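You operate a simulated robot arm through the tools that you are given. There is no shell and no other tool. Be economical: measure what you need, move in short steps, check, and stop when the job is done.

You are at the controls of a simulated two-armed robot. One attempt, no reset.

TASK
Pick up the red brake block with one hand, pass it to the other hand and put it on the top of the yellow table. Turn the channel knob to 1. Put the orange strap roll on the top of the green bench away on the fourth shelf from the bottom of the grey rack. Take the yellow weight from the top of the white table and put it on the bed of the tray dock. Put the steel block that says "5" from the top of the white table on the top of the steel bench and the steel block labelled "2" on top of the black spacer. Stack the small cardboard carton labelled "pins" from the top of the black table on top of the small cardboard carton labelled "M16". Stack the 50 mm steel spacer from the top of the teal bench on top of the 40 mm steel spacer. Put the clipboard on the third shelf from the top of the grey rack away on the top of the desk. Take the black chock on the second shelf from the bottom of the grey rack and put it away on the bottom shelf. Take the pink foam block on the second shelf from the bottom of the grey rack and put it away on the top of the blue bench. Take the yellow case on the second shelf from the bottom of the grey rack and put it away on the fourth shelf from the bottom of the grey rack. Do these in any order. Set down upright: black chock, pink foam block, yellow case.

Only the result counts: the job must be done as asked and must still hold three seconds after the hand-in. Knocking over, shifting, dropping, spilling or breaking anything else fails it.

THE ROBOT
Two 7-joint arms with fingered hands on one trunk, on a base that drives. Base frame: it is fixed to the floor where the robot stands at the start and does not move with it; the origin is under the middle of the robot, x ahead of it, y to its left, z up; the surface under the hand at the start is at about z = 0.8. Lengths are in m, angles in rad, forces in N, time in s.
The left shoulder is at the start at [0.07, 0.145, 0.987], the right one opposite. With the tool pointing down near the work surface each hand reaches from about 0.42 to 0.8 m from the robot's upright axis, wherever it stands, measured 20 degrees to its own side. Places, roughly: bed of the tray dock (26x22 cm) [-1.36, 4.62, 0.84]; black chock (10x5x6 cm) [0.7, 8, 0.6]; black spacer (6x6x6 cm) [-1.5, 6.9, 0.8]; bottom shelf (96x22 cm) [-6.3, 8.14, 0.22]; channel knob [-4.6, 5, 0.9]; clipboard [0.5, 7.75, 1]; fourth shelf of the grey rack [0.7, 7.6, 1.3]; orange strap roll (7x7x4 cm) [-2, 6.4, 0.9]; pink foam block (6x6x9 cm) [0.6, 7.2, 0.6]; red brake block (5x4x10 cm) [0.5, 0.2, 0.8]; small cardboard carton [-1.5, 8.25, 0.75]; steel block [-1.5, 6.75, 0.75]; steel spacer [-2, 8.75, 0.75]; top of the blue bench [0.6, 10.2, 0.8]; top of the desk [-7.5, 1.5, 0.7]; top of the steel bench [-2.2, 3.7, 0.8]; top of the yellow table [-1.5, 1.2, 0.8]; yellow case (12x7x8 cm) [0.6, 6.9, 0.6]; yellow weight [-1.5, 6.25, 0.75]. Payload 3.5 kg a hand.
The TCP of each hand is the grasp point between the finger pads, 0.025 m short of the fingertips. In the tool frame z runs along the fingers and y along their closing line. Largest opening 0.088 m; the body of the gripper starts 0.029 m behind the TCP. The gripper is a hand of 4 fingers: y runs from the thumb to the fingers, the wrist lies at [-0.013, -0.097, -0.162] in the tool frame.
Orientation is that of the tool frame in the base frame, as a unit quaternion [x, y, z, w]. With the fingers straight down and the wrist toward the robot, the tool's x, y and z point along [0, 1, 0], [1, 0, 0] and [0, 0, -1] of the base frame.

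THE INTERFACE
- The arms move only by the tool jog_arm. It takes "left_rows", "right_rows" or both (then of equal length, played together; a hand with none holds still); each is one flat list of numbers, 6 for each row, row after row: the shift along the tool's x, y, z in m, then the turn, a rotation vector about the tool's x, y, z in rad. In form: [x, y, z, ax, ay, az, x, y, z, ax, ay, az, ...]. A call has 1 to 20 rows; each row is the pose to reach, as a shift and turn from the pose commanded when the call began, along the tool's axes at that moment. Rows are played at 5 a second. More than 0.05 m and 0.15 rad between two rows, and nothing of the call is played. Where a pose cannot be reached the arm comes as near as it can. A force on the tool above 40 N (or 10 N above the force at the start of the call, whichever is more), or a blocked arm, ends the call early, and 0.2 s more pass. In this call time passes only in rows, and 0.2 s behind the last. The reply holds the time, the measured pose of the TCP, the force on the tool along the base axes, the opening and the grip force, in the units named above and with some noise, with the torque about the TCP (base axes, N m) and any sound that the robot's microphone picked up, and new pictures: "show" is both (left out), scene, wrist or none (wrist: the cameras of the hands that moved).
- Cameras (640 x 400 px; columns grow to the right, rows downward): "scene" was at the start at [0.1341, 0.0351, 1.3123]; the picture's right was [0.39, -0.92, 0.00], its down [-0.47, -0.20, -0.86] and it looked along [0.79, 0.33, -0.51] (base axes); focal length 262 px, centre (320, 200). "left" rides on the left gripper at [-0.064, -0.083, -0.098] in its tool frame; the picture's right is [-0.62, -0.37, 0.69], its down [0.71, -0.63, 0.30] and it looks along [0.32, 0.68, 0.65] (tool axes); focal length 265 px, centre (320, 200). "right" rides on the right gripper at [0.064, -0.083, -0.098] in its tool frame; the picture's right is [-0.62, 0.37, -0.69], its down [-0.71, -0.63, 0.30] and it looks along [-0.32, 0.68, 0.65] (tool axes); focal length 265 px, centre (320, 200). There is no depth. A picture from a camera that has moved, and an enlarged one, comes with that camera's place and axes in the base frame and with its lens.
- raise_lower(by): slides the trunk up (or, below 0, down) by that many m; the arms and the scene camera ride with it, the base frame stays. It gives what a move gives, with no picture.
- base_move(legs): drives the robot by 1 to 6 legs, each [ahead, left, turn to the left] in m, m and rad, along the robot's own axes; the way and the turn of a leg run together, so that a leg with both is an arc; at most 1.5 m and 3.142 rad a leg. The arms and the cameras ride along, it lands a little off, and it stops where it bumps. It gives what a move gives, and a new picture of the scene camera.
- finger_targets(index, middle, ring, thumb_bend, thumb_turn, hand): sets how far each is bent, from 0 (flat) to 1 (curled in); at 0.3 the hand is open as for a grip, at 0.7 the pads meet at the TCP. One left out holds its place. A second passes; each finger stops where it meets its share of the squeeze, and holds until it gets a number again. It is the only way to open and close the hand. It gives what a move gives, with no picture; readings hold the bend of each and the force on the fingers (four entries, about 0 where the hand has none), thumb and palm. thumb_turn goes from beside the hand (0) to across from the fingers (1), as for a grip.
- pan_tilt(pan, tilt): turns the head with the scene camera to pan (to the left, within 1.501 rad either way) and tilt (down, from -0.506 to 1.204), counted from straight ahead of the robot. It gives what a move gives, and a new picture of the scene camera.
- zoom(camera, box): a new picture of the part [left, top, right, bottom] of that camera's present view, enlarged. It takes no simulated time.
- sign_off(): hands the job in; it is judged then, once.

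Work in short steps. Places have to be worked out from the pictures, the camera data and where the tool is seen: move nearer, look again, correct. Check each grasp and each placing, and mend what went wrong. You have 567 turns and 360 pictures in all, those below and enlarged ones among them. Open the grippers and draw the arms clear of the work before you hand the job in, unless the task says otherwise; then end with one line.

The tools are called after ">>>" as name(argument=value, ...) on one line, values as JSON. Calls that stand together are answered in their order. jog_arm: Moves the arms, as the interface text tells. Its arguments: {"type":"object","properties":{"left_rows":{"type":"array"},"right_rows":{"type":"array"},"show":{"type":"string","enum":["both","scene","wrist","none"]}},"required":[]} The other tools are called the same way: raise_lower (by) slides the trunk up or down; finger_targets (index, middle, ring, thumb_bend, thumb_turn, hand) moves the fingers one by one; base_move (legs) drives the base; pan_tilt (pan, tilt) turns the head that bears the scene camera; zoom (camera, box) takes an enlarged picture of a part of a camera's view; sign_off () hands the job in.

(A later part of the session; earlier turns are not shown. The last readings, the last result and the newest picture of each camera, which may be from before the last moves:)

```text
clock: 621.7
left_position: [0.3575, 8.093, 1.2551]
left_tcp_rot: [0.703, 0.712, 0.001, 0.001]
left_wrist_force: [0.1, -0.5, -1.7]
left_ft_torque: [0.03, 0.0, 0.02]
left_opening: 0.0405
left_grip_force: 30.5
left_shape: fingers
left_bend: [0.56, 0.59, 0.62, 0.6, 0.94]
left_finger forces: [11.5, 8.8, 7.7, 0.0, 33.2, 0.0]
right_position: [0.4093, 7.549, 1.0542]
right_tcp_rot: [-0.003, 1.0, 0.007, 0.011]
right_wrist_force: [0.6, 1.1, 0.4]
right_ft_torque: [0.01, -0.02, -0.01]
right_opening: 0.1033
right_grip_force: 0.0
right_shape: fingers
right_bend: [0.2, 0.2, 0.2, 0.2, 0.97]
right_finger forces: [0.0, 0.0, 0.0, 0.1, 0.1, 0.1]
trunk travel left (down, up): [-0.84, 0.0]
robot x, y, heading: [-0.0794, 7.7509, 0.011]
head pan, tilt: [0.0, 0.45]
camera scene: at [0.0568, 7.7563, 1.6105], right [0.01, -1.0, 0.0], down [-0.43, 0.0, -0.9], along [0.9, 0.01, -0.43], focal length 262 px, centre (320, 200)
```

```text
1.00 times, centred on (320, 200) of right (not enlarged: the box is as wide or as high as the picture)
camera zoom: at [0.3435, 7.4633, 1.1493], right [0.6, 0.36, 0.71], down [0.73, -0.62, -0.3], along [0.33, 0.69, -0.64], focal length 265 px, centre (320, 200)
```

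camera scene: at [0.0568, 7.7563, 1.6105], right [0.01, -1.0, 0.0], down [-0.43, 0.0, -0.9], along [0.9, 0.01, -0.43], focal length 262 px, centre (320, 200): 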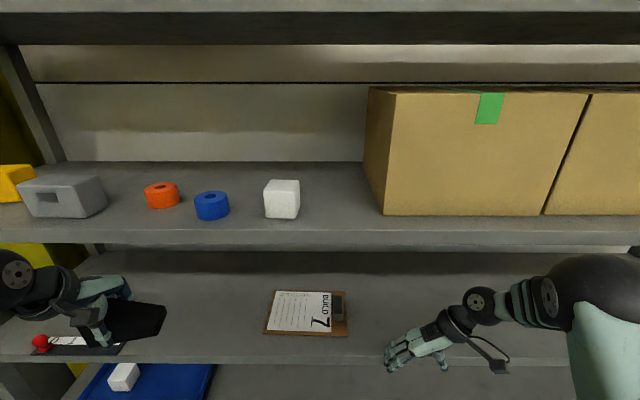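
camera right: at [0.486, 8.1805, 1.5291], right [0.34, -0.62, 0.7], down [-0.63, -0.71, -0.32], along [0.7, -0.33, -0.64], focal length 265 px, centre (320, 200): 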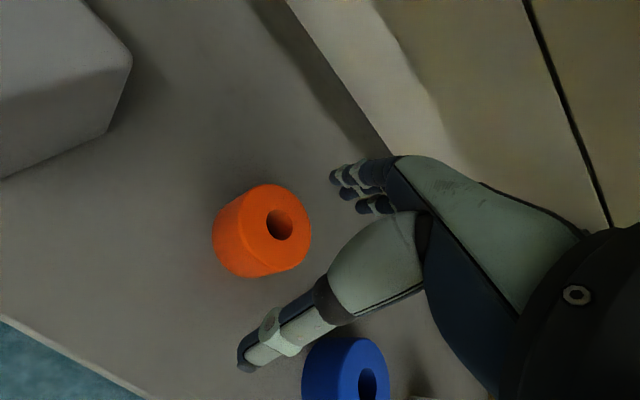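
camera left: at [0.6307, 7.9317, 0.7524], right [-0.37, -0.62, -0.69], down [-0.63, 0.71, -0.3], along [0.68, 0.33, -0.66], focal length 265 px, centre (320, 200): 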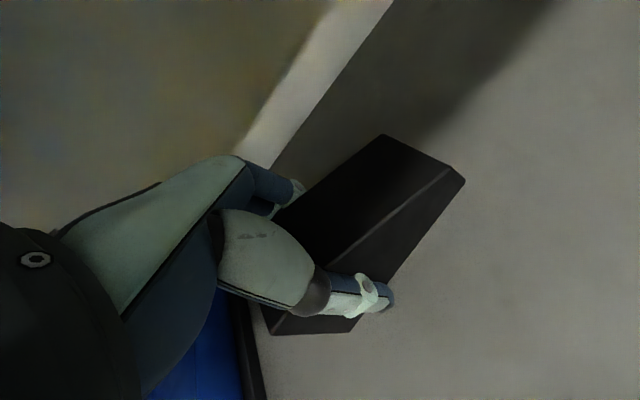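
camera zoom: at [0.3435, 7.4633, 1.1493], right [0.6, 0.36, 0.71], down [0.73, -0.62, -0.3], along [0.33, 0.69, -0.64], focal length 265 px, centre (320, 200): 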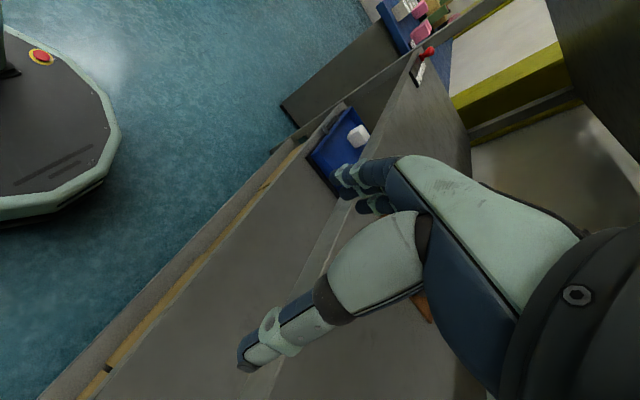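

Clip centre ≈[0.615, 7.711], top 1.005; board top ≈0.976. I creep 5 cm closer, then move over the clip.

>>> base_move(legs=[[0.05, 0, -0.01]])

>>> jog_arm(right_rows=[0, 0.04, 0, 0, 0, 0, 0, 0.08, 0, 0, 0, 0, 0, 0.12, 0, 0, 0, 0, 0, 0.16, 0, 0, 0, 0, -0.04, 0.16, 0, 0, 0, 0, -0.08, 0.16, 0, 0, 0, 0, -0.11, 0.16, 0, 0, 0, 0], show="both")

```text
clock: 622.6
left_position: [0.4018, 8.0906, 1.2571]
left_tcp_rot: [0.706, 0.708, 0.003, 0.004]
left_wrist_force: [-1.0, -0.3, -2.0]
left_ft_torque: [0.0, -0.07, -0.01]
left_opening: 0.0405
left_grip_force: 30.6
left_shape: fingers
left_bend: [0.56, 0.59, 0.62, 0.6, 0.94]
left_finger forces: [11.5, 8.7, 7.7, 0.0, 33.4, 0.0]
right_position: [0.453, 7.5448, 1.0573]
right_tcp_rot: [0.0, 1.0, 0.007, 0.014]
right_wrist_force: [1.0, -0.3, -0.2]
right_ft_torque: [0.0, -0.03, 0.03]
right_opening: 0.1037
right_grip_force: 0.1
right_shape: fingers
right_bend: [0.2, 0.2, 0.2, 0.2, 0.97]
right_finger forces: [0.0, 0.1, 0.0, 0.0, 0.0, 0.0]
trunk travel left (down, up): [-0.84, 0.0]
robot x, y, heading: [-0.0335, 7.7527, -0.002]
head pan, tilt: [0.0, 0.45]
camera scene: at [0.0981, 7.7556, 1.6113], right [0.0, -1.0, 0.0], down [-0.43, 0.0, -0.9], along [0.9, 0.0, -0.43], focal length 262 px, centre (320, 200)
```

scene: 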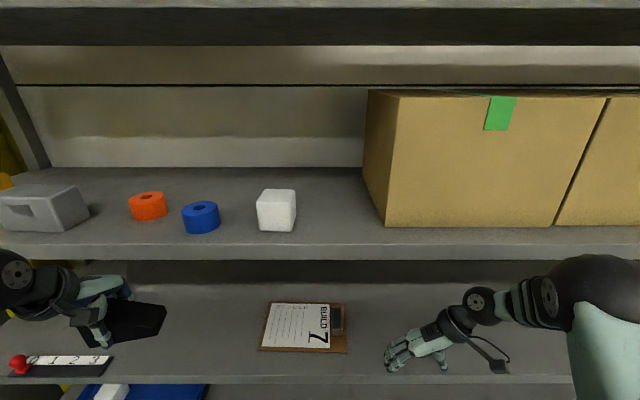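

```text
clock: 624.2
left_position: [0.419, 8.0895, 1.2515]
left_tcp_rot: [0.705, 0.709, -0.002, -0.002]
left_wrist_force: [0.7, 0.5, -2.7]
left_ft_torque: [0.04, 0.04, -0.03]
left_opening: 0.0408
left_grip_force: 30.4
left_shape: fingers
left_bend: [0.56, 0.59, 0.62, 0.6, 0.93]
left_finger forces: [11.7, 8.8, 7.6, 0.0, 32.9, 0.1]
right_position: [0.5746, 7.7033, 1.0544]
right_tcp_rot: [0.003, 1.0, 0.006, 0.007]
right_wrist_force: [-0.2, 0.6, -1.3]
right_ft_torque: [-0.02, 0.04, 0.02]
right_opening: 0.1035
right_grip_force: 0.1
right_shape: fingers
right_bend: [0.2, 0.2, 0.2, 0.2, 0.98]
right_finger forces: [0.1, 0.0, 0.0, 0.1, 0.0, 0.0]
trunk travel left (down, up): [-0.84, 0.0]
robot x, y, heading: [-0.0336, 7.7578, 0.001]
head pan, tilt: [0.0, 0.45]
camera scene: at [0.1181, 7.7551, 1.6095], right [0.0, -1.0, 0.0], down [-0.44, 0.0, -0.9], along [0.9, 0.0, -0.44], focal length 262 px, centre (320, 200)
camera right: at [0.5092, 7.6201, 1.1504], right [0.61, 0.36, 0.71], down [0.72, -0.63, -0.3], along [0.34, 0.69, -0.64], focal length 265 px, centre (320, 200)
```

scene: 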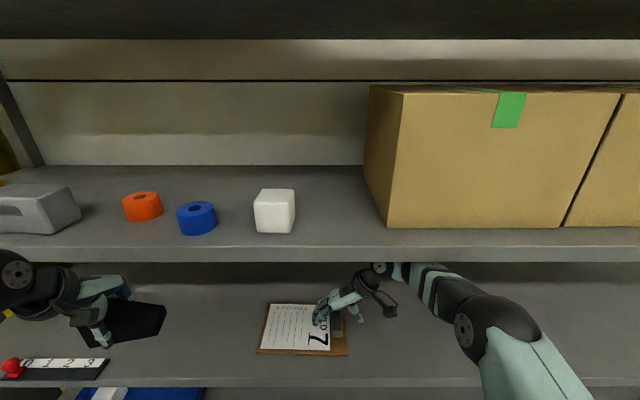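
right: 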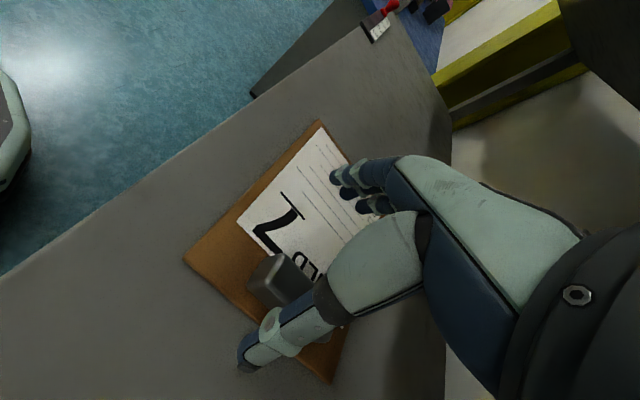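

Clip confirmed about [0.613, 7.704]. I pre-close the fingers to a narrower opening and lower onto it.

>>> finger_targets(hand="right", index=0.42, middle=0.42, ring=0.42, thumb_bend=0.42)

>>> jog_arm(right_rows=[-0.02, 0, 0, 0, 0, 0, -0.037, 0, 0.01, 0, 0, 0, -0.037, 0, 0.025, 0, 0, 0, -0.037, 0, 0.038, 0, 0, 0, -0.037, 0, 0.046, 0, 0, 0], show="both")

```text
clock: 625.2
left_position: [0.4106, 8.0892, 1.2542]
left_tcp_rot: [0.706, 0.708, 0.001, 0.001]
left_wrist_force: [-0.4, -0.4, -1.5]
left_ft_torque: [0.01, 0.02, 0.02]
left_opening: 0.0406
left_grip_force: 29.7
left_shape: fingers
left_bend: [0.56, 0.59, 0.62, 0.6, 0.93]
left_finger forces: [11.5, 8.6, 7.6, 0.0, 33.0, 0.1]
right_position: [0.5687, 7.7041, 1.0589]
right_tcp_rot: [0.001, 1.0, 0.006, 0.011]
right_wrist_force: [-0.3, -0.2, 0.2]
right_ft_torque: [0.03, 0.03, -0.01]
right_opening: 0.0598
right_grip_force: 0.1
right_shape: fingers
right_bend: [0.42, 0.42, 0.42, 0.42, 0.98]
right_finger forces: [0.0, 0.0, 0.0, 0.0, 0.0, 0.1]
trunk travel left (down, up): [-0.84, 0.0]
robot x, y, heading: [-0.0315, 7.7567, -0.001]
head pan, tilt: [0.0, 0.45]
```

```text
clock: 626.4
left_position: [0.4116, 8.09, 1.2546]
left_tcp_rot: [0.706, 0.708, 0.0, 0.0]
left_wrist_force: [1.3, 0.6, -2.7]
left_ft_torque: [0.02, -0.03, -0.04]
left_opening: 0.0406
left_grip_force: 30.5
left_shape: fingers
left_bend: [0.56, 0.59, 0.62, 0.6, 0.93]
left_finger forces: [11.5, 8.7, 7.6, 0.1, 32.9, 0.1]
right_position: [0.607, 7.7035, 1.0147]
right_tcp_rot: [0.002, 1.0, 0.007, 0.011]
right_wrist_force: [-0.4, 0.6, 0.8]
right_ft_torque: [-0.01, -0.01, 0.02]
right_opening: 0.0597
right_grip_force: 0.0
right_shape: fingers
right_bend: [0.42, 0.42, 0.42, 0.42, 0.98]
right_finger forces: [0.1, 0.0, 0.0, 0.1, 0.0, 0.0]
trunk travel left (down, up): [-0.84, 0.0]
robot x, y, heading: [-0.0352, 7.7561, -0.0]
head pan, tilt: [0.0, 0.45]
camera scene: at [0.1097, 7.7557, 1.6101], right [0.0, -1.0, 0.0], down [-0.44, 0.0, -0.9], along [0.9, 0.0, -0.44], focal length 262 px, centre (320, 200)
camera right: at [0.5406, 7.6196, 1.1084], right [0.61, 0.36, 0.71], down [0.72, -0.63, -0.3], along [0.34, 0.69, -0.64], focal length 265 px, centre (320, 200)
```

scene: 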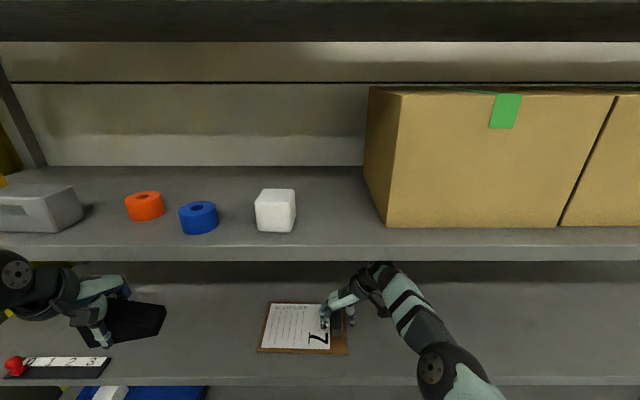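
right: 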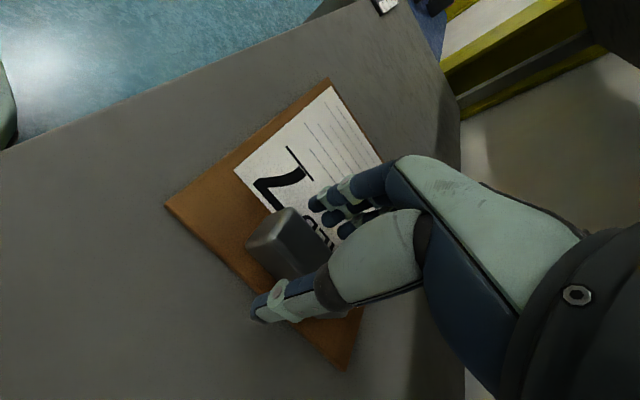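

Digits straddle the clip. Lower 8 mm more and close.

>>> jog_arm(right_rows=[-0.004, 0, 0.009, 0, 0, 0], show="none")

>>> finger_targets(hand="right", index=0.8, middle=0.8, ring=0.8, thumb_bend=0.8)

>>> zoom(camera="right", box=[160, 80, 480, 380])

```text
clock: 626.8
left_position: [0.4116, 8.09, 1.2533]
left_tcp_rot: [0.706, 0.708, 0.0, 0.0]
left_wrist_force: [0.1, -0.6, -2.7]
left_ft_torque: [0.02, -0.02, 0.0]
left_opening: 0.0402
left_grip_force: 30.2
left_shape: fingers
left_bend: [0.56, 0.59, 0.62, 0.6, 0.93]
left_finger forces: [11.6, 8.6, 7.6, 0.0, 32.9, 0.0]
right_position: [0.6073, 7.7034, 1.0125]
right_tcp_rot: [0.001, 1.0, 0.007, 0.01]
right_wrist_force: [-0.3, 0.2, -0.3]
right_ft_torque: [0.0, 0.03, 0.03]
right_opening: 0.0596
right_grip_force: 0.0
right_shape: fingers
right_bend: [0.42, 0.42, 0.42, 0.42, 0.98]
right_finger forces: [0.1, 0.1, 0.0, 0.0, 0.1, 0.0]
right hand out of reach, approached as far as the arm can: row 1
trunk travel left (down, up): [-0.84, 0.0]
robot x, y, heading: [-0.029, 7.7535, 0.0]
head pan, tilt: [0.0, 0.45]
```

```text
clock: 627.8
left_position: [0.4117, 8.0902, 1.2545]
left_tcp_rot: [0.706, 0.708, 0.001, 0.001]
left_wrist_force: [0.8, -0.1, -1.5]
left_ft_torque: [0.05, 0.01, -0.01]
left_opening: 0.0407
left_grip_force: 30.4
left_shape: fingers
left_bend: [0.56, 0.59, 0.62, 0.6, 0.93]
left_finger forces: [11.5, 8.7, 7.5, 0.0, 32.9, 0.1]
right_position: [0.6068, 7.7034, 1.0137]
right_tcp_rot: [0.002, 1.0, 0.007, 0.01]
right_wrist_force: [0.7, -0.7, 0.2]
right_ft_torque: [-0.17, 0.06, -0.03]
right_opening: 0.0229
right_grip_force: 18.2
right_shape: fingers
right_bend: [0.75, 0.77, 0.8, 0.54, 0.92]
right_finger forces: [8.8, 8.9, 0.0, 0.0, 19.3, 0.0]
trunk travel left (down, up): [-0.84, 0.0]
robot x, y, heading: [-0.034, 7.7541, -0.001]
head pan, tilt: [0.0, 0.45]
```

```text
1.33 times, centred on (320, 230) of right
camera zoom: at [0.5404, 7.6192, 1.1087], right [0.61, 0.36, 0.71], down [0.72, -0.63, -0.3], along [0.34, 0.69, -0.64], focal length 354 px, centre (320, 160)
```

zoom: 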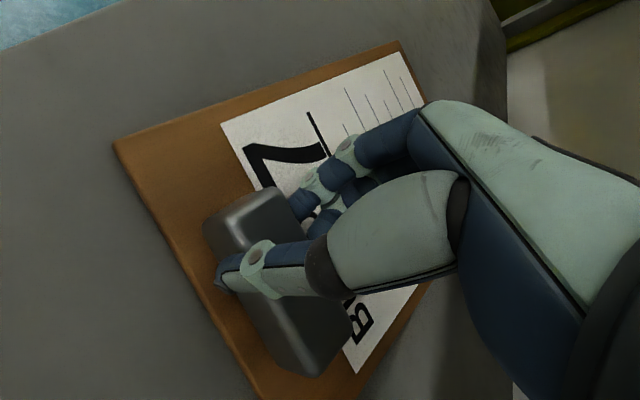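

Grip 18 N; increase, then lift slightly and check.

>>> finger_targets(hand="right", index=0.95, middle=0.95, thumb_bend=0.95)

>>> jog_arm(right_rows=[0, 0, -0.01, 0, 0, 0, 0, 0, -0.02, 0, 0, 0, 0, 0, -0.035, 0, 0, 0], show="both")

```text
clock: 628.8
left_position: [0.4121, 8.0886, 1.2541]
left_tcp_rot: [0.706, 0.708, 0.001, -0.001]
left_wrist_force: [-0.9, 0.3, -2.3]
left_ft_torque: [0.06, -0.01, 0.03]
left_opening: 0.0404
left_grip_force: 30.1
left_shape: fingers
left_bend: [0.56, 0.59, 0.62, 0.6, 0.93]
left_finger forces: [11.5, 8.7, 7.6, 0.0, 33.0, 0.0]
right_position: [0.6068, 7.7034, 1.0141]
right_tcp_rot: [0.001, 1.0, 0.008, 0.011]
right_wrist_force: [1.0, -1.1, 0.1]
right_ft_torque: [0.17, 0.0, 0.03]
right_opening: 0.0211
right_grip_force: 23.3
right_shape: fingers
right_bend: [0.75, 0.95, 0.8, 0.65, 0.97]
right_finger forces: [23.4, 0.1, 0.0, 0.1, 23.5, 0.0]
trunk travel left (down, up): [-0.84, 0.0]
robot x, y, heading: [-0.0342, 7.7535, -0.001]
head pan, tilt: [0.0, 0.45]
```

```text
clock: 629.6
left_position: [0.4117, 8.0903, 1.2536]
left_tcp_rot: [0.706, 0.709, 0.0, 0.0]
left_wrist_force: [0.5, -0.2, -2.4]
left_ft_torque: [-0.02, -0.01, -0.02]
left_opening: 0.0404
left_grip_force: 30.2
left_shape: fingers
left_bend: [0.56, 0.59, 0.62, 0.6, 0.93]
left_finger forces: [11.5, 8.7, 7.6, 0.0, 32.9, 0.1]
right_position: [0.6057, 7.7042, 1.047]
right_tcp_rot: [0.001, 1.0, 0.006, 0.011]
right_wrist_force: [-0.8, 0.0, -1.5]
right_ft_torque: [-0.1, 0.04, -0.04]
right_opening: 0.0213
right_grip_force: 23.0
right_shape: fingers
right_bend: [0.74, 0.95, 0.8, 0.68, 0.97]
right_finger forces: [23.2, 0.1, 0.0, 0.1, 23.0, 0.0]
trunk travel left (down, up): [-0.84, 0.0]
robot x, y, heading: [-0.0355, 7.7558, 0.0]
head pan, tilt: [0.0, 0.45]
camera scene: at [0.1095, 7.7553, 1.6101], right [0.0, -1.0, 0.0], down [-0.44, 0.0, -0.9], along [0.9, 0.0, -0.44], focal length 262 px, centre (320, 200)
camera right: at [0.5386, 7.6194, 1.1427], right [0.61, 0.36, 0.71], down [0.72, -0.63, -0.3], along [0.34, 0.69, -0.64], focal length 265 px, centre (320, 200)
```

scene: 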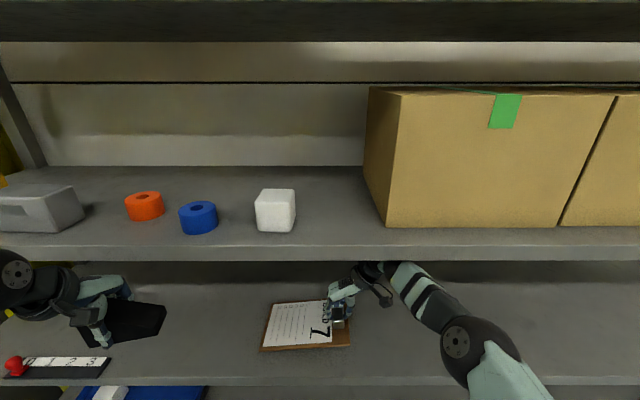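
right: 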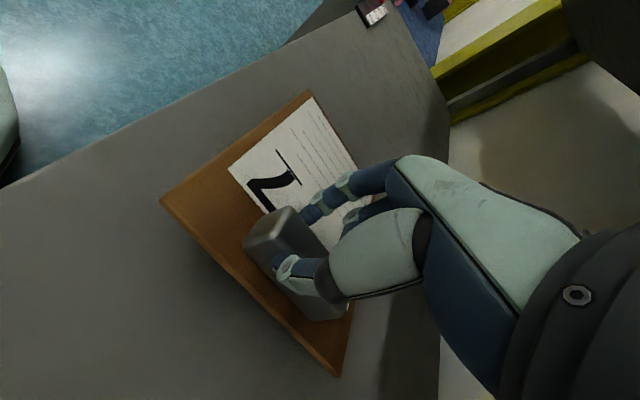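

Lifted, but the middle finger slipped past. I re-seat the middle and ring on the clip side.

>>> finger_targets(hand="right", middle=0.5, ring=0.5)

>>> finger_targets(hand="right", middle=0.8, ring=0.75)

>>> zoom(camera="right", box=[140, 80, 460, 390])

```text
clock: 630.6
left_position: [0.4113, 8.0893, 1.2544]
left_tcp_rot: [0.705, 0.709, 0.0, 0.0]
left_wrist_force: [0.6, -0.2, -2.4]
left_ft_torque: [0.01, 0.0, -0.01]
left_opening: 0.0403
left_grip_force: 29.6
left_shape: fingers
left_bend: [0.56, 0.59, 0.62, 0.6, 0.93]
left_finger forces: [11.5, 8.8, 7.7, 0.1, 33.0, 0.0]
right_position: [0.6053, 7.7032, 1.0478]
right_tcp_rot: [0.002, 1.0, 0.007, 0.011]
right_wrist_force: [-0.6, -0.6, -1.2]
right_ft_torque: [0.18, -0.14, -0.06]
right_opening: 0.0212
right_grip_force: 26.6
right_shape: fingers
right_bend: [0.74, 0.77, 0.5, 0.68, 0.96]
right_finger forces: [23.2, 10.1, 0.1, 0.0, 19.8, 0.1]
trunk travel left (down, up): [-0.84, 0.0]
robot x, y, heading: [-0.0333, 7.7573, -0.001]
head pan, tilt: [0.0, 0.45]
```

```text
clock: 631.6
left_position: [0.4114, 8.0881, 1.2535]
left_tcp_rot: [0.706, 0.708, 0.0, 0.0]
left_wrist_force: [0.6, -0.3, -2.2]
left_ft_torque: [0.04, 0.01, 0.01]
left_opening: 0.0408
left_grip_force: 30.4
left_shape: fingers
left_bend: [0.56, 0.59, 0.62, 0.6, 0.93]
left_finger forces: [11.5, 8.8, 7.6, 0.1, 32.9, 0.0]
right_position: [0.6056, 7.7031, 1.0477]
right_tcp_rot: [0.001, 1.0, 0.007, 0.011]
right_wrist_force: [0.0, 0.1, -2.0]
right_ft_torque: [-0.06, 0.01, -0.07]
right_opening: 0.0212
right_grip_force: 24.4
right_shape: fingers
right_bend: [0.74, 0.8, 0.75, 0.7, 0.93]
right_finger forces: [24.3, 0.1, 0.0, 0.0, 24.3, 0.0]
trunk travel left (down, up): [-0.84, 0.0]
robot x, y, heading: [-0.0294, 7.757, -0.004]
head pan, tilt: [0.0, 0.45]
```

```text
1.29 times, centred on (300, 235) of right
camera zoom: at [0.539, 7.6192, 1.1426], right [0.61, 0.36, 0.71], down [0.72, -0.63, -0.3], along [0.34, 0.69, -0.64], focal length 342 px, centre (346, 155)
```

zoom: 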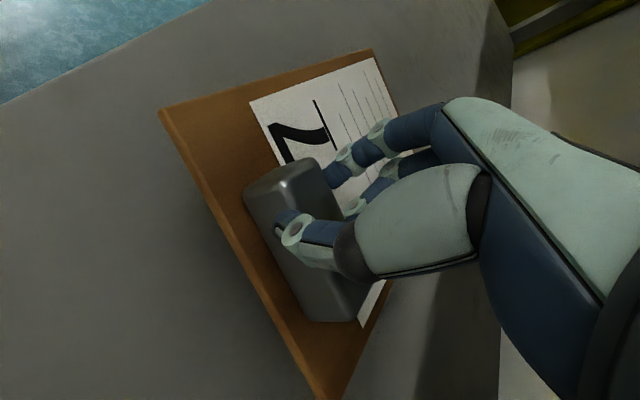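

The index–thumb pinch holds the light board level. I back straight out of the rack.

>>> base_move(legs=[[-0.2, 0, 0]])

>>> base_move(legs=[[-0.22, 0, 0]])

>>> zoom(camera="right", box=[0, 0, 640, 400])

```text
clock: 633.2
left_position: [0.2201, 8.0899, 1.2521]
left_tcp_rot: [0.707, 0.707, -0.001, 0.0]
left_wrist_force: [0.6, 0.3, -2.0]
left_ft_torque: [0.03, -0.01, 0.0]
left_opening: 0.0405
left_grip_force: 30.7
left_shape: fingers
left_bend: [0.56, 0.59, 0.62, 0.6, 0.93]
left_finger forces: [11.6, 8.6, 7.6, 0.1, 32.8, 0.0]
right_position: [0.4123, 7.7025, 1.0459]
right_tcp_rot: [0.002, 1.0, 0.007, 0.009]
right_wrist_force: [0.8, 0.4, -1.2]
right_ft_torque: [0.0, -0.01, -0.01]
right_opening: 0.0211
right_grip_force: 23.9
right_shape: fingers
right_bend: [0.74, 0.8, 0.75, 0.7, 0.94]
right_finger forces: [24.2, 0.0, 0.1, 0.0, 24.1, 0.1]
trunk travel left (down, up): [-0.84, 0.0]
robot x, y, heading: [-0.2283, 7.758, -0.001]
head pan, tilt: [0.0, 0.45]
camera scene: at [-0.0814, 7.7555, 1.6096], right [0.0, -1.0, 0.0], down [-0.44, 0.0, -0.9], along [0.9, 0.0, -0.44], focal length 262 px, centre (320, 200)
```

scene: 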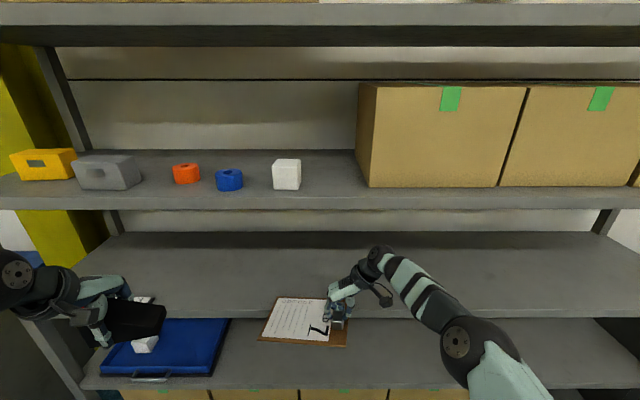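

```text
clock: 634.9
left_position: [0.0014, 8.0883, 1.2535]
left_tcp_rot: [0.708, 0.706, -0.001, -0.002]
left_wrist_force: [0.6, 0.1, -1.3]
left_ft_torque: [-0.01, 0.02, -0.02]
left_opening: 0.0407
left_grip_force: 29.9
left_shape: fingers
left_bend: [0.56, 0.59, 0.62, 0.6, 0.93]
left_finger forces: [11.5, 8.8, 7.6, 0.0, 32.8, 0.0]
right_position: [0.1915, 7.6991, 1.0447]
right_tcp_rot: [0.004, 1.0, 0.006, 0.009]
right_wrist_force: [0.2, 0.3, -1.9]
right_ft_torque: [-0.12, 0.04, 0.0]
right_opening: 0.021
right_grip_force: 24.4
right_shape: fingers
right_bend: [0.74, 0.8, 0.75, 0.7, 0.95]
right_finger forces: [24.3, 0.0, 0.0, 0.0, 24.1, 0.1]
trunk travel left (down, up): [-0.84, 0.0]
robot x, y, heading: [-0.4465, 7.757, -0.008]
head pan, tilt: [0.0, 0.45]
camera scene: at [-0.3019, 7.7557, 1.6096], right [-0.01, -1.0, 0.0], down [-0.44, 0.0, -0.9], along [0.9, -0.01, -0.44], focal length 262 px, centre (320, 200)
```

scene: 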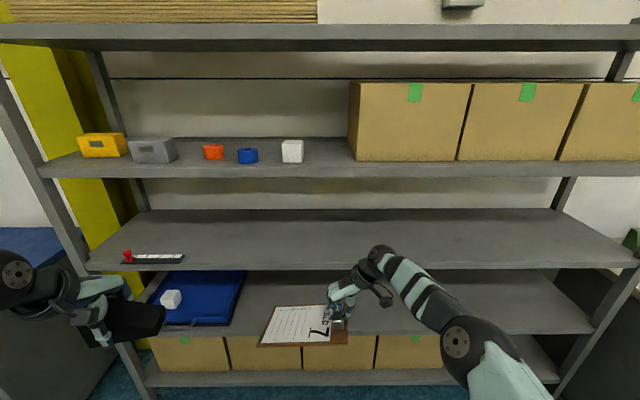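

```text
1.00 times, centred on (320, 200) of right (not enlarged: the box is as wide or as high as the picture)
camera zoom: at [0.1249, 7.6168, 1.1408], right [0.61, 0.35, 0.71], down [0.71, -0.63, -0.3], along [0.34, 0.69, -0.64], focal length 265 px, centre (320, 200)
```

zoom: 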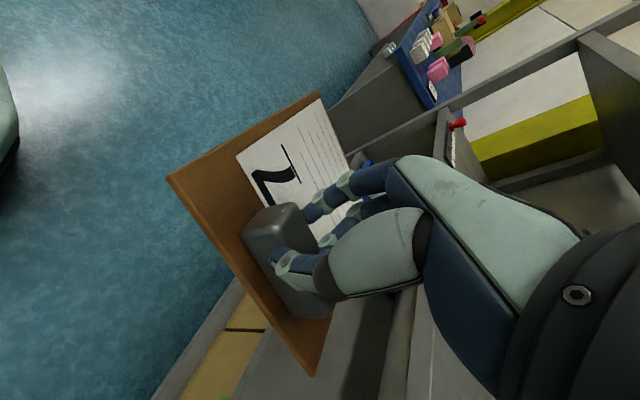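

Held. I retract the right arm somewhat, then strafe down the aisle to the passage and turn west.

>>> jog_arm(right_rows=[0.03, 0, 0, 0, 0, 0, 0.06, 0, 0, 0, 0, 0, 0.09, 0, -0.01, 0, 0, 0, 0.12, 0, -0.02, 0, 0, 0], show="none")

>>> base_move(legs=[[0, -1.2, 0], [0, -1.15, 0], [0, 0, 1.0], [0, 0, 1.0], [0, 0, 1.15]])

>>> zoom(camera="right", box=[0, 0, 640, 400])

```text
clock: 635.9
left_position: [-0.0035, 8.0875, 1.2549]
left_tcp_rot: [0.708, 0.706, 0.001, 0.001]
left_wrist_force: [-0.1, 0.1, -2.2]
left_ft_torque: [0.03, -0.03, -0.02]
left_opening: 0.0406
left_grip_force: 31.3
left_shape: fingers
left_bend: [0.56, 0.59, 0.62, 0.6, 0.93]
left_finger forces: [11.5, 8.6, 7.5, 0.1, 32.7, 0.0]
right_position: [0.0652, 7.6995, 1.0667]
right_tcp_rot: [0.006, 1.0, 0.006, 0.011]
right_wrist_force: [-0.5, 0.5, -2.5]
right_ft_torque: [-0.12, 0.0, -0.01]
right_opening: 0.0211
right_grip_force: 24.2
right_shape: fingers
right_bend: [0.74, 0.8, 0.75, 0.71, 0.96]
right_finger forces: [24.0, 0.0, 0.0, 0.0, 23.7, 0.0]
trunk travel left (down, up): [-0.84, 0.0]
robot x, y, heading: [-0.4531, 7.7544, -0.007]
head pan, tilt: [0.0, 0.45]
```

```text
clock: 655.4
left_position: [-0.9527, 5.0849, 1.2539]
left_tcp_rot: [-0.694, 0.72, -0.001, -0.001]
left_wrist_force: [-0.4, 0.3, -1.5]
left_ft_torque: [-0.05, 0.01, 0.02]
left_opening: 0.0399
left_grip_force: 27.8
left_shape: fingers
left_bend: [0.56, 0.59, 0.62, 0.6, 0.93]
left_finger forces: [10.8, 8.5, 7.3, 0.0, 29.7, 0.0]
right_position: [-1.0099, 5.4743, 1.0653]
right_tcp_rot: [1.0, -0.02, -0.01, 0.007]
right_wrist_force: [0.5, -0.2, -1.0]
right_ft_torque: [0.11, -0.04, -0.02]
right_opening: 0.0207
right_grip_force: 23.3
right_shape: fingers
right_bend: [0.74, 0.8, 0.75, 0.71, 0.96]
right_finger forces: [23.8, 0.0, 0.1, 0.1, 23.6, 0.1]
trunk travel left (down, up): [-0.84, 0.0]
robot x, y, heading: [-0.4948, 5.4005, 3.102]
head pan, tilt: [0.0, 0.45]
camera scene: at [-0.6367, 5.4074, 1.6101], right [0.04, 1.0, 0.0], down [0.44, -0.02, -0.9], along [-0.9, 0.03, -0.44], focal length 262 px, centre (320, 200)
```

scene: 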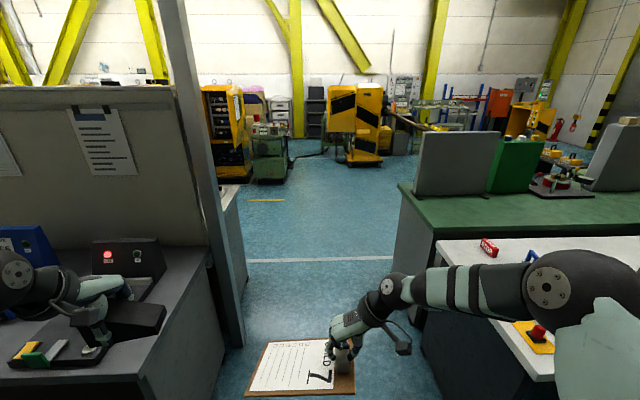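

```text
1.00 times, centred on (320, 200) of right (not enlarged: the box is as wide or as high as the picture)
camera zoom: at [-0.9405, 5.5567, 1.1612], right [-0.62, -0.33, 0.71], down [-0.69, 0.65, -0.3], along [-0.37, -0.68, -0.64], focal length 265 px, centre (320, 200)
```

zoom: 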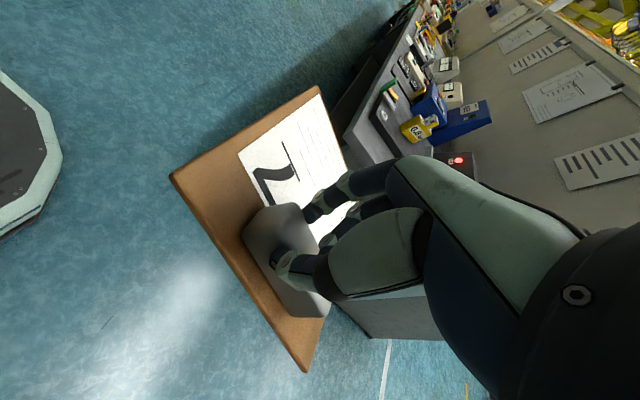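

Everything is secure. I continue west through the passage.

>>> base_move(legs=[[0, -0.07, 0.04], [1.4, 0, 0], [1.3, 0, 0]])

>>> pan_tilt(pan=-0.4, tilt=0.3)

```text
clock: 669.3
left_position: [-3.672, 5.1072, 1.2536]
left_tcp_rot: [0.714, -0.701, 0.0, 0.001]
left_wrist_force: [-0.8, 0.2, -2.2]
left_ft_torque: [-0.05, 0.01, 0.01]
left_opening: 0.0399
left_grip_force: 28.0
left_shape: fingers
left_bend: [0.56, 0.59, 0.62, 0.6, 0.93]
left_finger forces: [10.7, 8.5, 7.4, 0.1, 29.5, 0.1]
right_position: [-3.7508, 5.4948, 1.0657]
right_tcp_rot: [1.0, 0.007, -0.01, 0.006]
right_wrist_force: [0.3, 0.8, -1.2]
right_ft_torque: [0.1, 0.01, -0.01]
right_opening: 0.0208
right_grip_force: 23.8
right_shape: fingers
right_bend: [0.74, 0.8, 0.75, 0.71, 0.96]
right_finger forces: [23.9, 0.0, 0.0, 0.0, 23.6, 0.0]
trunk travel left (down, up): [-0.84, 0.0]
robot x, y, heading: [-3.2335, 5.4496, -3.128]
head pan, tilt: [0.0, 0.45]
camera scene: at [-3.3739, 5.4472, 1.6102], right [-0.02, 1.0, 0.0], down [0.44, 0.01, -0.9], along [-0.9, -0.01, -0.44], focal length 262 px, centre (320, 200)
```

scene: 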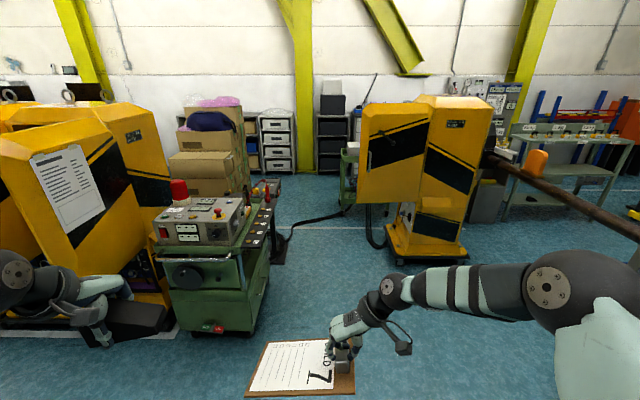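

```text
clock: 670.2
left_position: [-3.6717, 5.1079, 1.2538]
left_tcp_rot: [0.713, -0.701, 0.0, 0.0]
left_wrist_force: [0.8, -1.3, -1.0]
left_ft_torque: [0.0, 0.02, 0.01]
left_opening: 0.0401
left_grip_force: 28.1
left_shape: fingers
left_bend: [0.56, 0.59, 0.62, 0.6, 0.93]
left_finger forces: [10.7, 8.5, 7.3, 0.0, 29.7, 0.1]
right_position: [-3.7511, 5.4943, 1.0658]
right_tcp_rot: [1.0, 0.006, -0.01, 0.006]
right_wrist_force: [-0.6, 0.3, -1.0]
right_ft_torque: [0.12, 0.01, -0.03]
right_opening: 0.0211
right_grip_force: 23.7
right_shape: fingers
right_bend: [0.74, 0.8, 0.75, 0.71, 0.96]
right_finger forces: [23.9, 0.0, 0.1, 0.0, 23.6, 0.0]
trunk travel left (down, up): [-0.84, 0.0]
robot x, y, heading: [-3.2324, 5.448, -3.123]
head pan, tilt: [-0.4, 0.3]
camera scene: at [-3.3698, 5.4834, 1.624], right [0.37, 0.93, 0.0], down [0.28, -0.11, -0.95], along [-0.89, 0.36, -0.3], focal length 262 px, centre (320, 200)
```

scene: 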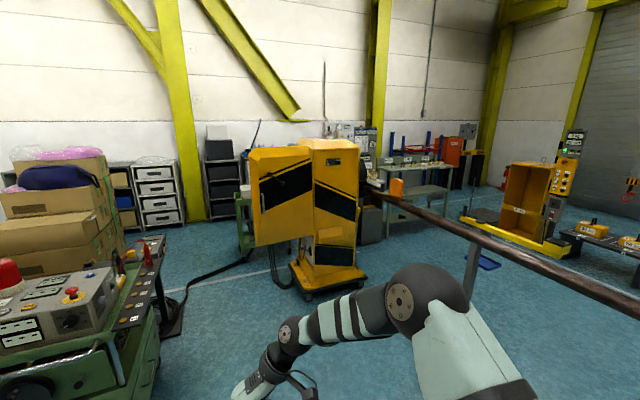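

The target shelf unit is the green bench at the far wall; a long pipe at y≈7 blocks the direct way. I look right to check the corridor at its east end.

>>> pan_tilt(pan=-1.3, tilt=0.3)

```text
clock: 671.4
left_position: [-3.673, 5.1068, 1.2547]
left_tcp_rot: [0.714, -0.7, 0.0, 0.0]
left_wrist_force: [0.1, -0.5, -2.1]
left_ft_torque: [-0.04, 0.04, -0.02]
left_opening: 0.0398
left_grip_force: 28.0
left_shape: fingers
left_bend: [0.56, 0.59, 0.62, 0.6, 0.93]
left_finger forces: [10.7, 8.5, 7.4, 0.0, 29.6, 0.0]
right_position: [-3.751, 5.4941, 1.065]
right_tcp_rot: [1.0, 0.008, -0.01, 0.006]
right_wrist_force: [0.2, 0.5, -2.4]
right_ft_torque: [0.1, -0.01, 0.02]
right_opening: 0.021
right_grip_force: 23.7
right_shape: fingers
right_bend: [0.74, 0.8, 0.75, 0.71, 0.96]
right_finger forces: [23.9, 0.0, 0.0, 0.0, 23.5, 0.0]
trunk travel left (down, up): [-0.84, 0.0]
robot x, y, heading: [-3.2361, 5.4514, -3.126]
head pan, tilt: [-1.3, 0.3]
camera scene: at [-3.3094, 5.5381, 1.6241], right [0.96, 0.28, 0.0], down [0.08, -0.28, -0.96], along [-0.27, 0.92, -0.3], focal length 262 px, centre (320, 200)
```

scene: 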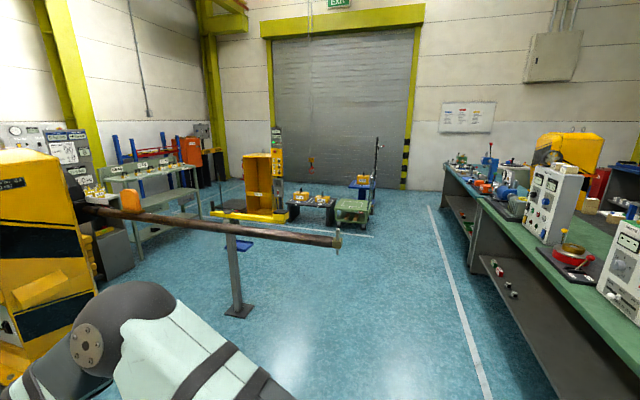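

I turn to face north at x≈−3.1 and drive up past the pipe's end.

>>> base_move(legs=[[-0.13, 0, 0], [0, 0, -0.8], [0, 0, -0.785], [1.4, 0, 0]])

>>> pan_tilt(pan=0.7, tilt=0.4)

```text
clock: 683.5
left_position: [-3.397, 7.317, 1.2544]
left_tcp_rot: [0.013, 1.0, 0.0, 0.0]
left_wrist_force: [0.1, 0.3, -1.5]
left_ft_torque: [0.01, -0.03, -0.02]
left_opening: 0.0393
left_grip_force: 27.4
left_shape: fingers
left_bend: [0.56, 0.59, 0.63, 0.6, 0.93]
left_finger forces: [10.4, 8.5, 7.3, 0.0, 28.6, 0.1]
right_position: [-3.0072, 7.3785, 1.0659]
right_tcp_rot: [-0.696, 0.718, 0.012, 0.003]
right_wrist_force: [-0.2, 0.4, -1.0]
right_ft_torque: [0.01, -0.12, -0.02]
right_opening: 0.0207
right_grip_force: 23.6
right_shape: fingers
right_bend: [0.74, 0.8, 0.75, 0.71, 0.96]
right_finger forces: [23.8, 0.1, 0.0, 0.1, 23.5, 0.0]
trunk travel left (down, up): [-0.84, 0.0]
robot x, y, heading: [-3.0812, 6.8644, 1.541]
head pan, tilt: [-1.3, 0.3]
camera scene: at [-2.9832, 6.9357, 1.6242], right [0.24, -0.97, 0.0], down [-0.29, -0.07, -0.96], along [0.93, 0.23, -0.3], focal length 262 px, centre (320, 200)
```

scene: 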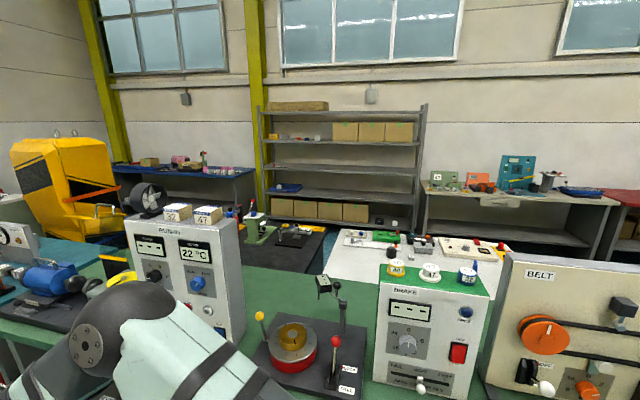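

```text
clock: 685.4
left_position: [-3.3973, 7.3182, 1.254]
left_tcp_rot: [0.013, 1.0, 0.0, 0.0]
left_wrist_force: [-0.6, -0.2, -2.6]
left_ft_torque: [-0.01, 0.03, -0.05]
left_opening: 0.0396
left_grip_force: 27.3
left_shape: fingers
left_bend: [0.56, 0.59, 0.63, 0.6, 0.93]
left_finger forces: [10.3, 8.4, 7.3, 0.0, 28.6, 0.0]
right_position: [-3.0075, 7.3797, 1.0644]
right_tcp_rot: [-0.696, 0.718, 0.011, 0.003]
right_wrist_force: [0.0, -0.4, -0.9]
right_ft_torque: [-0.02, -0.09, 0.04]
right_opening: 0.0209
right_grip_force: 23.1
right_shape: fingers
right_bend: [0.74, 0.8, 0.75, 0.71, 0.96]
right_finger forces: [23.8, 0.0, 0.1, 0.0, 23.5, 0.1]
trunk travel left (down, up): [-0.84, 0.0]
robot x, y, heading: [-3.0762, 6.864, 1.544]
head pan, tilt: [0.7, 0.4]
camera scene: at [-3.1313, 6.9869, 1.6148], right [0.78, 0.62, 0.0], down [0.24, -0.31, -0.92], along [-0.57, 0.72, -0.39], focal length 262 px, centre (320, 200)
```

scene: 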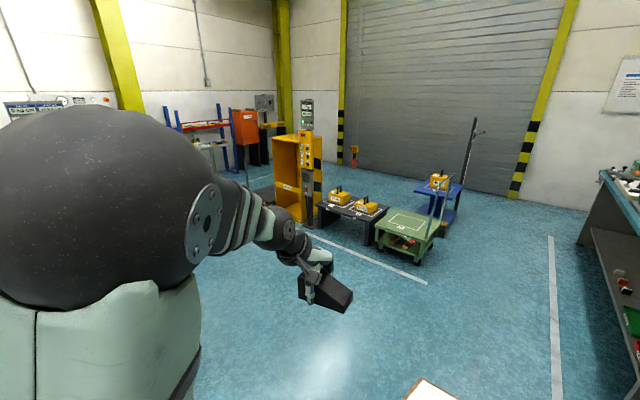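

Clear floor ahead. I go on north to y≈8.1 and turn west.

>>> base_move(legs=[[1.2, 0, 0], [0, 0, 0.8], [0, 0, 0.8]])

>>> pan_tilt(pan=0.0, tilt=0.35)

```text
clock: 695.8
left_position: [-3.4773, 7.7426, 1.2544]
left_tcp_rot: [-0.705, 0.709, -0.001, 0.0]
left_wrist_force: [-0.1, -0.3, -1.5]
left_ft_torque: [-0.02, 0.01, 0.04]
left_opening: 0.0391
left_grip_force: 26.9
left_shape: fingers
left_bend: [0.56, 0.6, 0.63, 0.6, 0.93]
left_finger forces: [10.2, 8.4, 7.2, 0.1, 27.7, 0.0]
right_position: [-3.5465, 8.132, 1.0673]
right_tcp_rot: [1.0, -0.006, -0.01, 0.006]
right_wrist_force: [-0.1, 0.5, -2.5]
right_ft_torque: [0.11, -0.01, 0.03]
right_opening: 0.0209
right_grip_force: 23.9
right_shape: fingers
right_bend: [0.74, 0.8, 0.75, 0.71, 0.96]
right_finger forces: [23.7, 0.1, 0.0, 0.1, 23.5, 0.0]
trunk travel left (down, up): [-0.84, 0.0]
robot x, y, heading: [-3.0305, 8.074, 3.13]
head pan, tilt: [0.7, 0.4]
camera scene: at [-3.1504, 8.0148, 1.6148], right [-0.64, 0.77, 0.0], down [0.3, 0.25, -0.92], along [-0.71, -0.59, -0.39], focal length 262 px, centre (320, 200)
```

scene: 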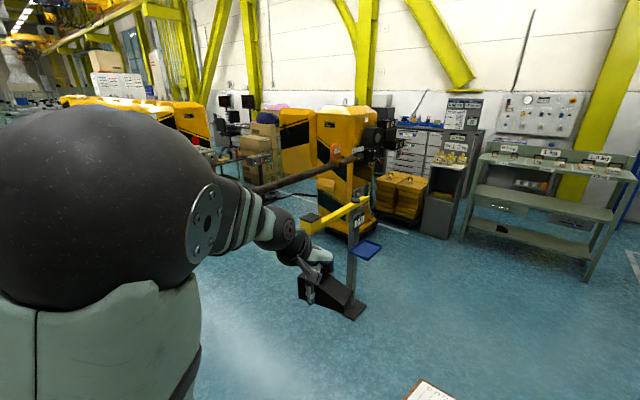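

```text
clock: 696.8
left_position: [-3.4781, 7.7419, 1.2537]
left_tcp_rot: [-0.705, 0.709, 0.0, 0.001]
left_wrist_force: [-0.2, 0.2, -3.2]
left_ft_torque: [-0.01, 0.02, 0.01]
left_opening: 0.0391
left_grip_force: 26.2
left_shape: fingers
left_bend: [0.56, 0.6, 0.63, 0.6, 0.93]
left_finger forces: [10.2, 8.5, 7.2, 0.1, 27.8, 0.0]
right_position: [-3.5466, 8.1307, 1.0656]
right_tcp_rot: [1.0, -0.006, -0.01, 0.006]
right_wrist_force: [0.1, -0.4, -1.6]
right_ft_torque: [0.09, -0.03, 0.01]
right_opening: 0.0209
right_grip_force: 23.7
right_shape: fingers
right_bend: [0.74, 0.8, 0.75, 0.71, 0.96]
right_finger forces: [23.8, 0.0, 0.0, 0.0, 23.5, 0.0]
trunk travel left (down, up): [-0.84, 0.0]
robot x, y, heading: [-3.031, 8.0723, 3.129]
head pan, tilt: [0.0, 0.351]
camera scene: at [-3.1718, 8.074, 1.6193], right [0.01, 1.0, 0.0], down [0.34, 0.0, -0.94], along [-0.94, 0.01, -0.34], focal length 262 px, centre (320, 200)
```

scene: 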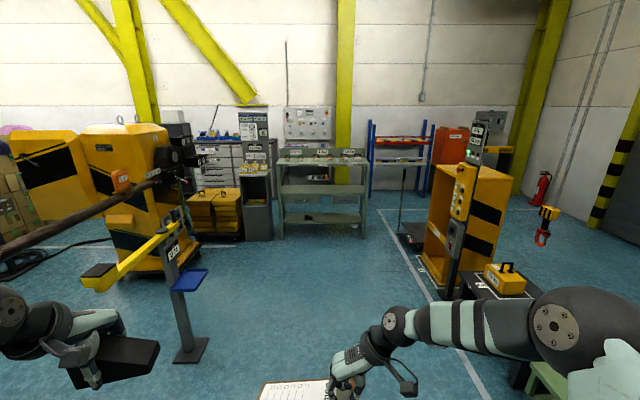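

The green shelving unit is straight ahead. I zoom in.

>>> zoom(camera="scene", box=[240, 120, 440, 260])

```text
2.86 times, centred on (340, 190) of scene
camera zoom: at [-3.1718, 8.074, 1.6193], right [0.01, 1.0, 0.0], down [0.34, 0.0, -0.94], along [-0.94, 0.01, -0.34], focal length 748 px, centre (263, 229)
```

zoom: 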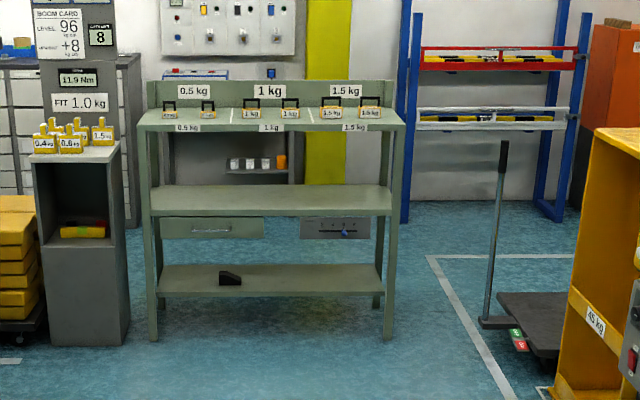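

The unit's bottom shelf (z≈0.22, front x≈−6.19) already holds a similar chock at its left; I'll place ours at y≈8.15. I drive up to it.

>>> base_move(legs=[[0.3, -0.36, 0.01], [1.4, 0, 0], [0.4, 0, 0]])

>>> pan_tilt(pan=0.1, tilt=0.75)

```text
clock: 708.2
left_position: [-5.5464, 8.0618, 1.2545]
left_tcp_rot: [0.717, -0.697, 0.0, 0.0]
left_wrist_force: [-0.2, -0.5, -1.6]
left_ft_torque: [-0.03, -0.02, -0.01]
left_opening: 0.0391
left_grip_force: 27.4
left_shape: fingers
left_bend: [0.56, 0.6, 0.63, 0.6, 0.93]
left_finger forces: [10.2, 8.4, 7.2, 0.0, 27.8, 0.0]
right_position: [-5.6282, 8.4498, 1.065]
right_tcp_rot: [1.0, 0.011, -0.011, 0.006]
right_wrist_force: [-0.9, -0.5, -1.9]
right_ft_torque: [0.14, -0.04, 0.01]
right_opening: 0.0207
right_grip_force: 23.7
right_shape: fingers
right_bend: [0.74, 0.8, 0.75, 0.71, 0.96]
right_finger forces: [23.8, 0.1, 0.0, 0.0, 23.5, 0.1]
trunk travel left (down, up): [-0.84, 0.0]
robot x, y, heading: [-5.1092, 8.4076, -3.121]
head pan, tilt: [0.0, 0.351]
camera scene: at [-5.2517, 8.4049, 1.6196], right [-0.02, 1.0, 0.0], down [0.34, 0.01, -0.94], along [-0.94, -0.02, -0.34], focal length 262 px, centre (320, 200)
```

scene: 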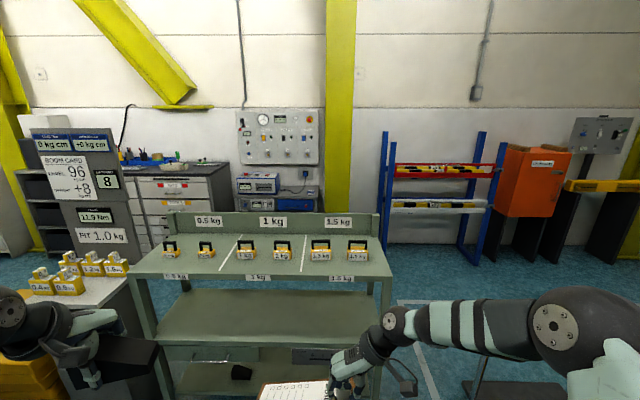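

```text
clock: 709.1
left_position: [-5.5489, 8.063, 1.2536]
left_tcp_rot: [0.717, -0.697, -0.001, 0.0]
left_wrist_force: [-0.6, -0.2, -2.1]
left_ft_torque: [0.01, 0.01, 0.01]
left_opening: 0.039
left_grip_force: 26.3
left_shape: fingers
left_bend: [0.56, 0.6, 0.63, 0.6, 0.93]
left_finger forces: [10.2, 8.4, 7.2, 0.0, 27.8, 0.1]
right_position: [-5.6315, 8.449, 1.0653]
right_tcp_rot: [1.0, 0.01, -0.009, 0.006]
right_wrist_force: [-0.3, -0.5, -1.3]
right_ft_torque: [0.09, -0.04, -0.02]
right_opening: 0.0208
right_grip_force: 24.0
right_shape: fingers
right_bend: [0.74, 0.8, 0.75, 0.71, 0.96]
right_finger forces: [23.8, 0.1, 0.0, 0.1, 23.6, 0.1]
trunk travel left (down, up): [-0.84, 0.0]
robot x, y, heading: [-5.1097, 8.4116, -3.118]
head pan, tilt: [0.099, 0.75]
camera scene: at [-5.2442, 8.3969, 1.5837], right [-0.12, 0.99, 0.0], down [0.68, 0.08, -0.73], along [-0.73, -0.09, -0.68], focal length 262 px, centre (320, 200)
```

scene: 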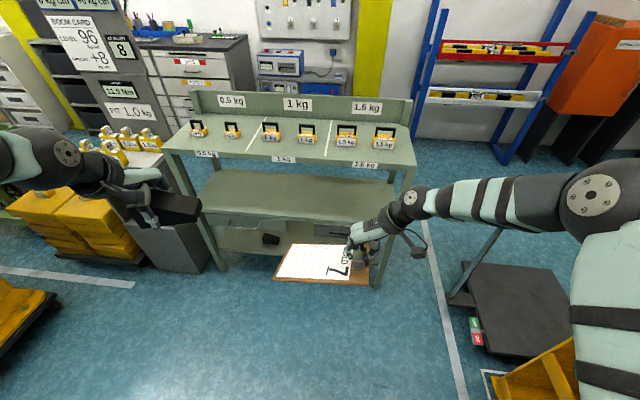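

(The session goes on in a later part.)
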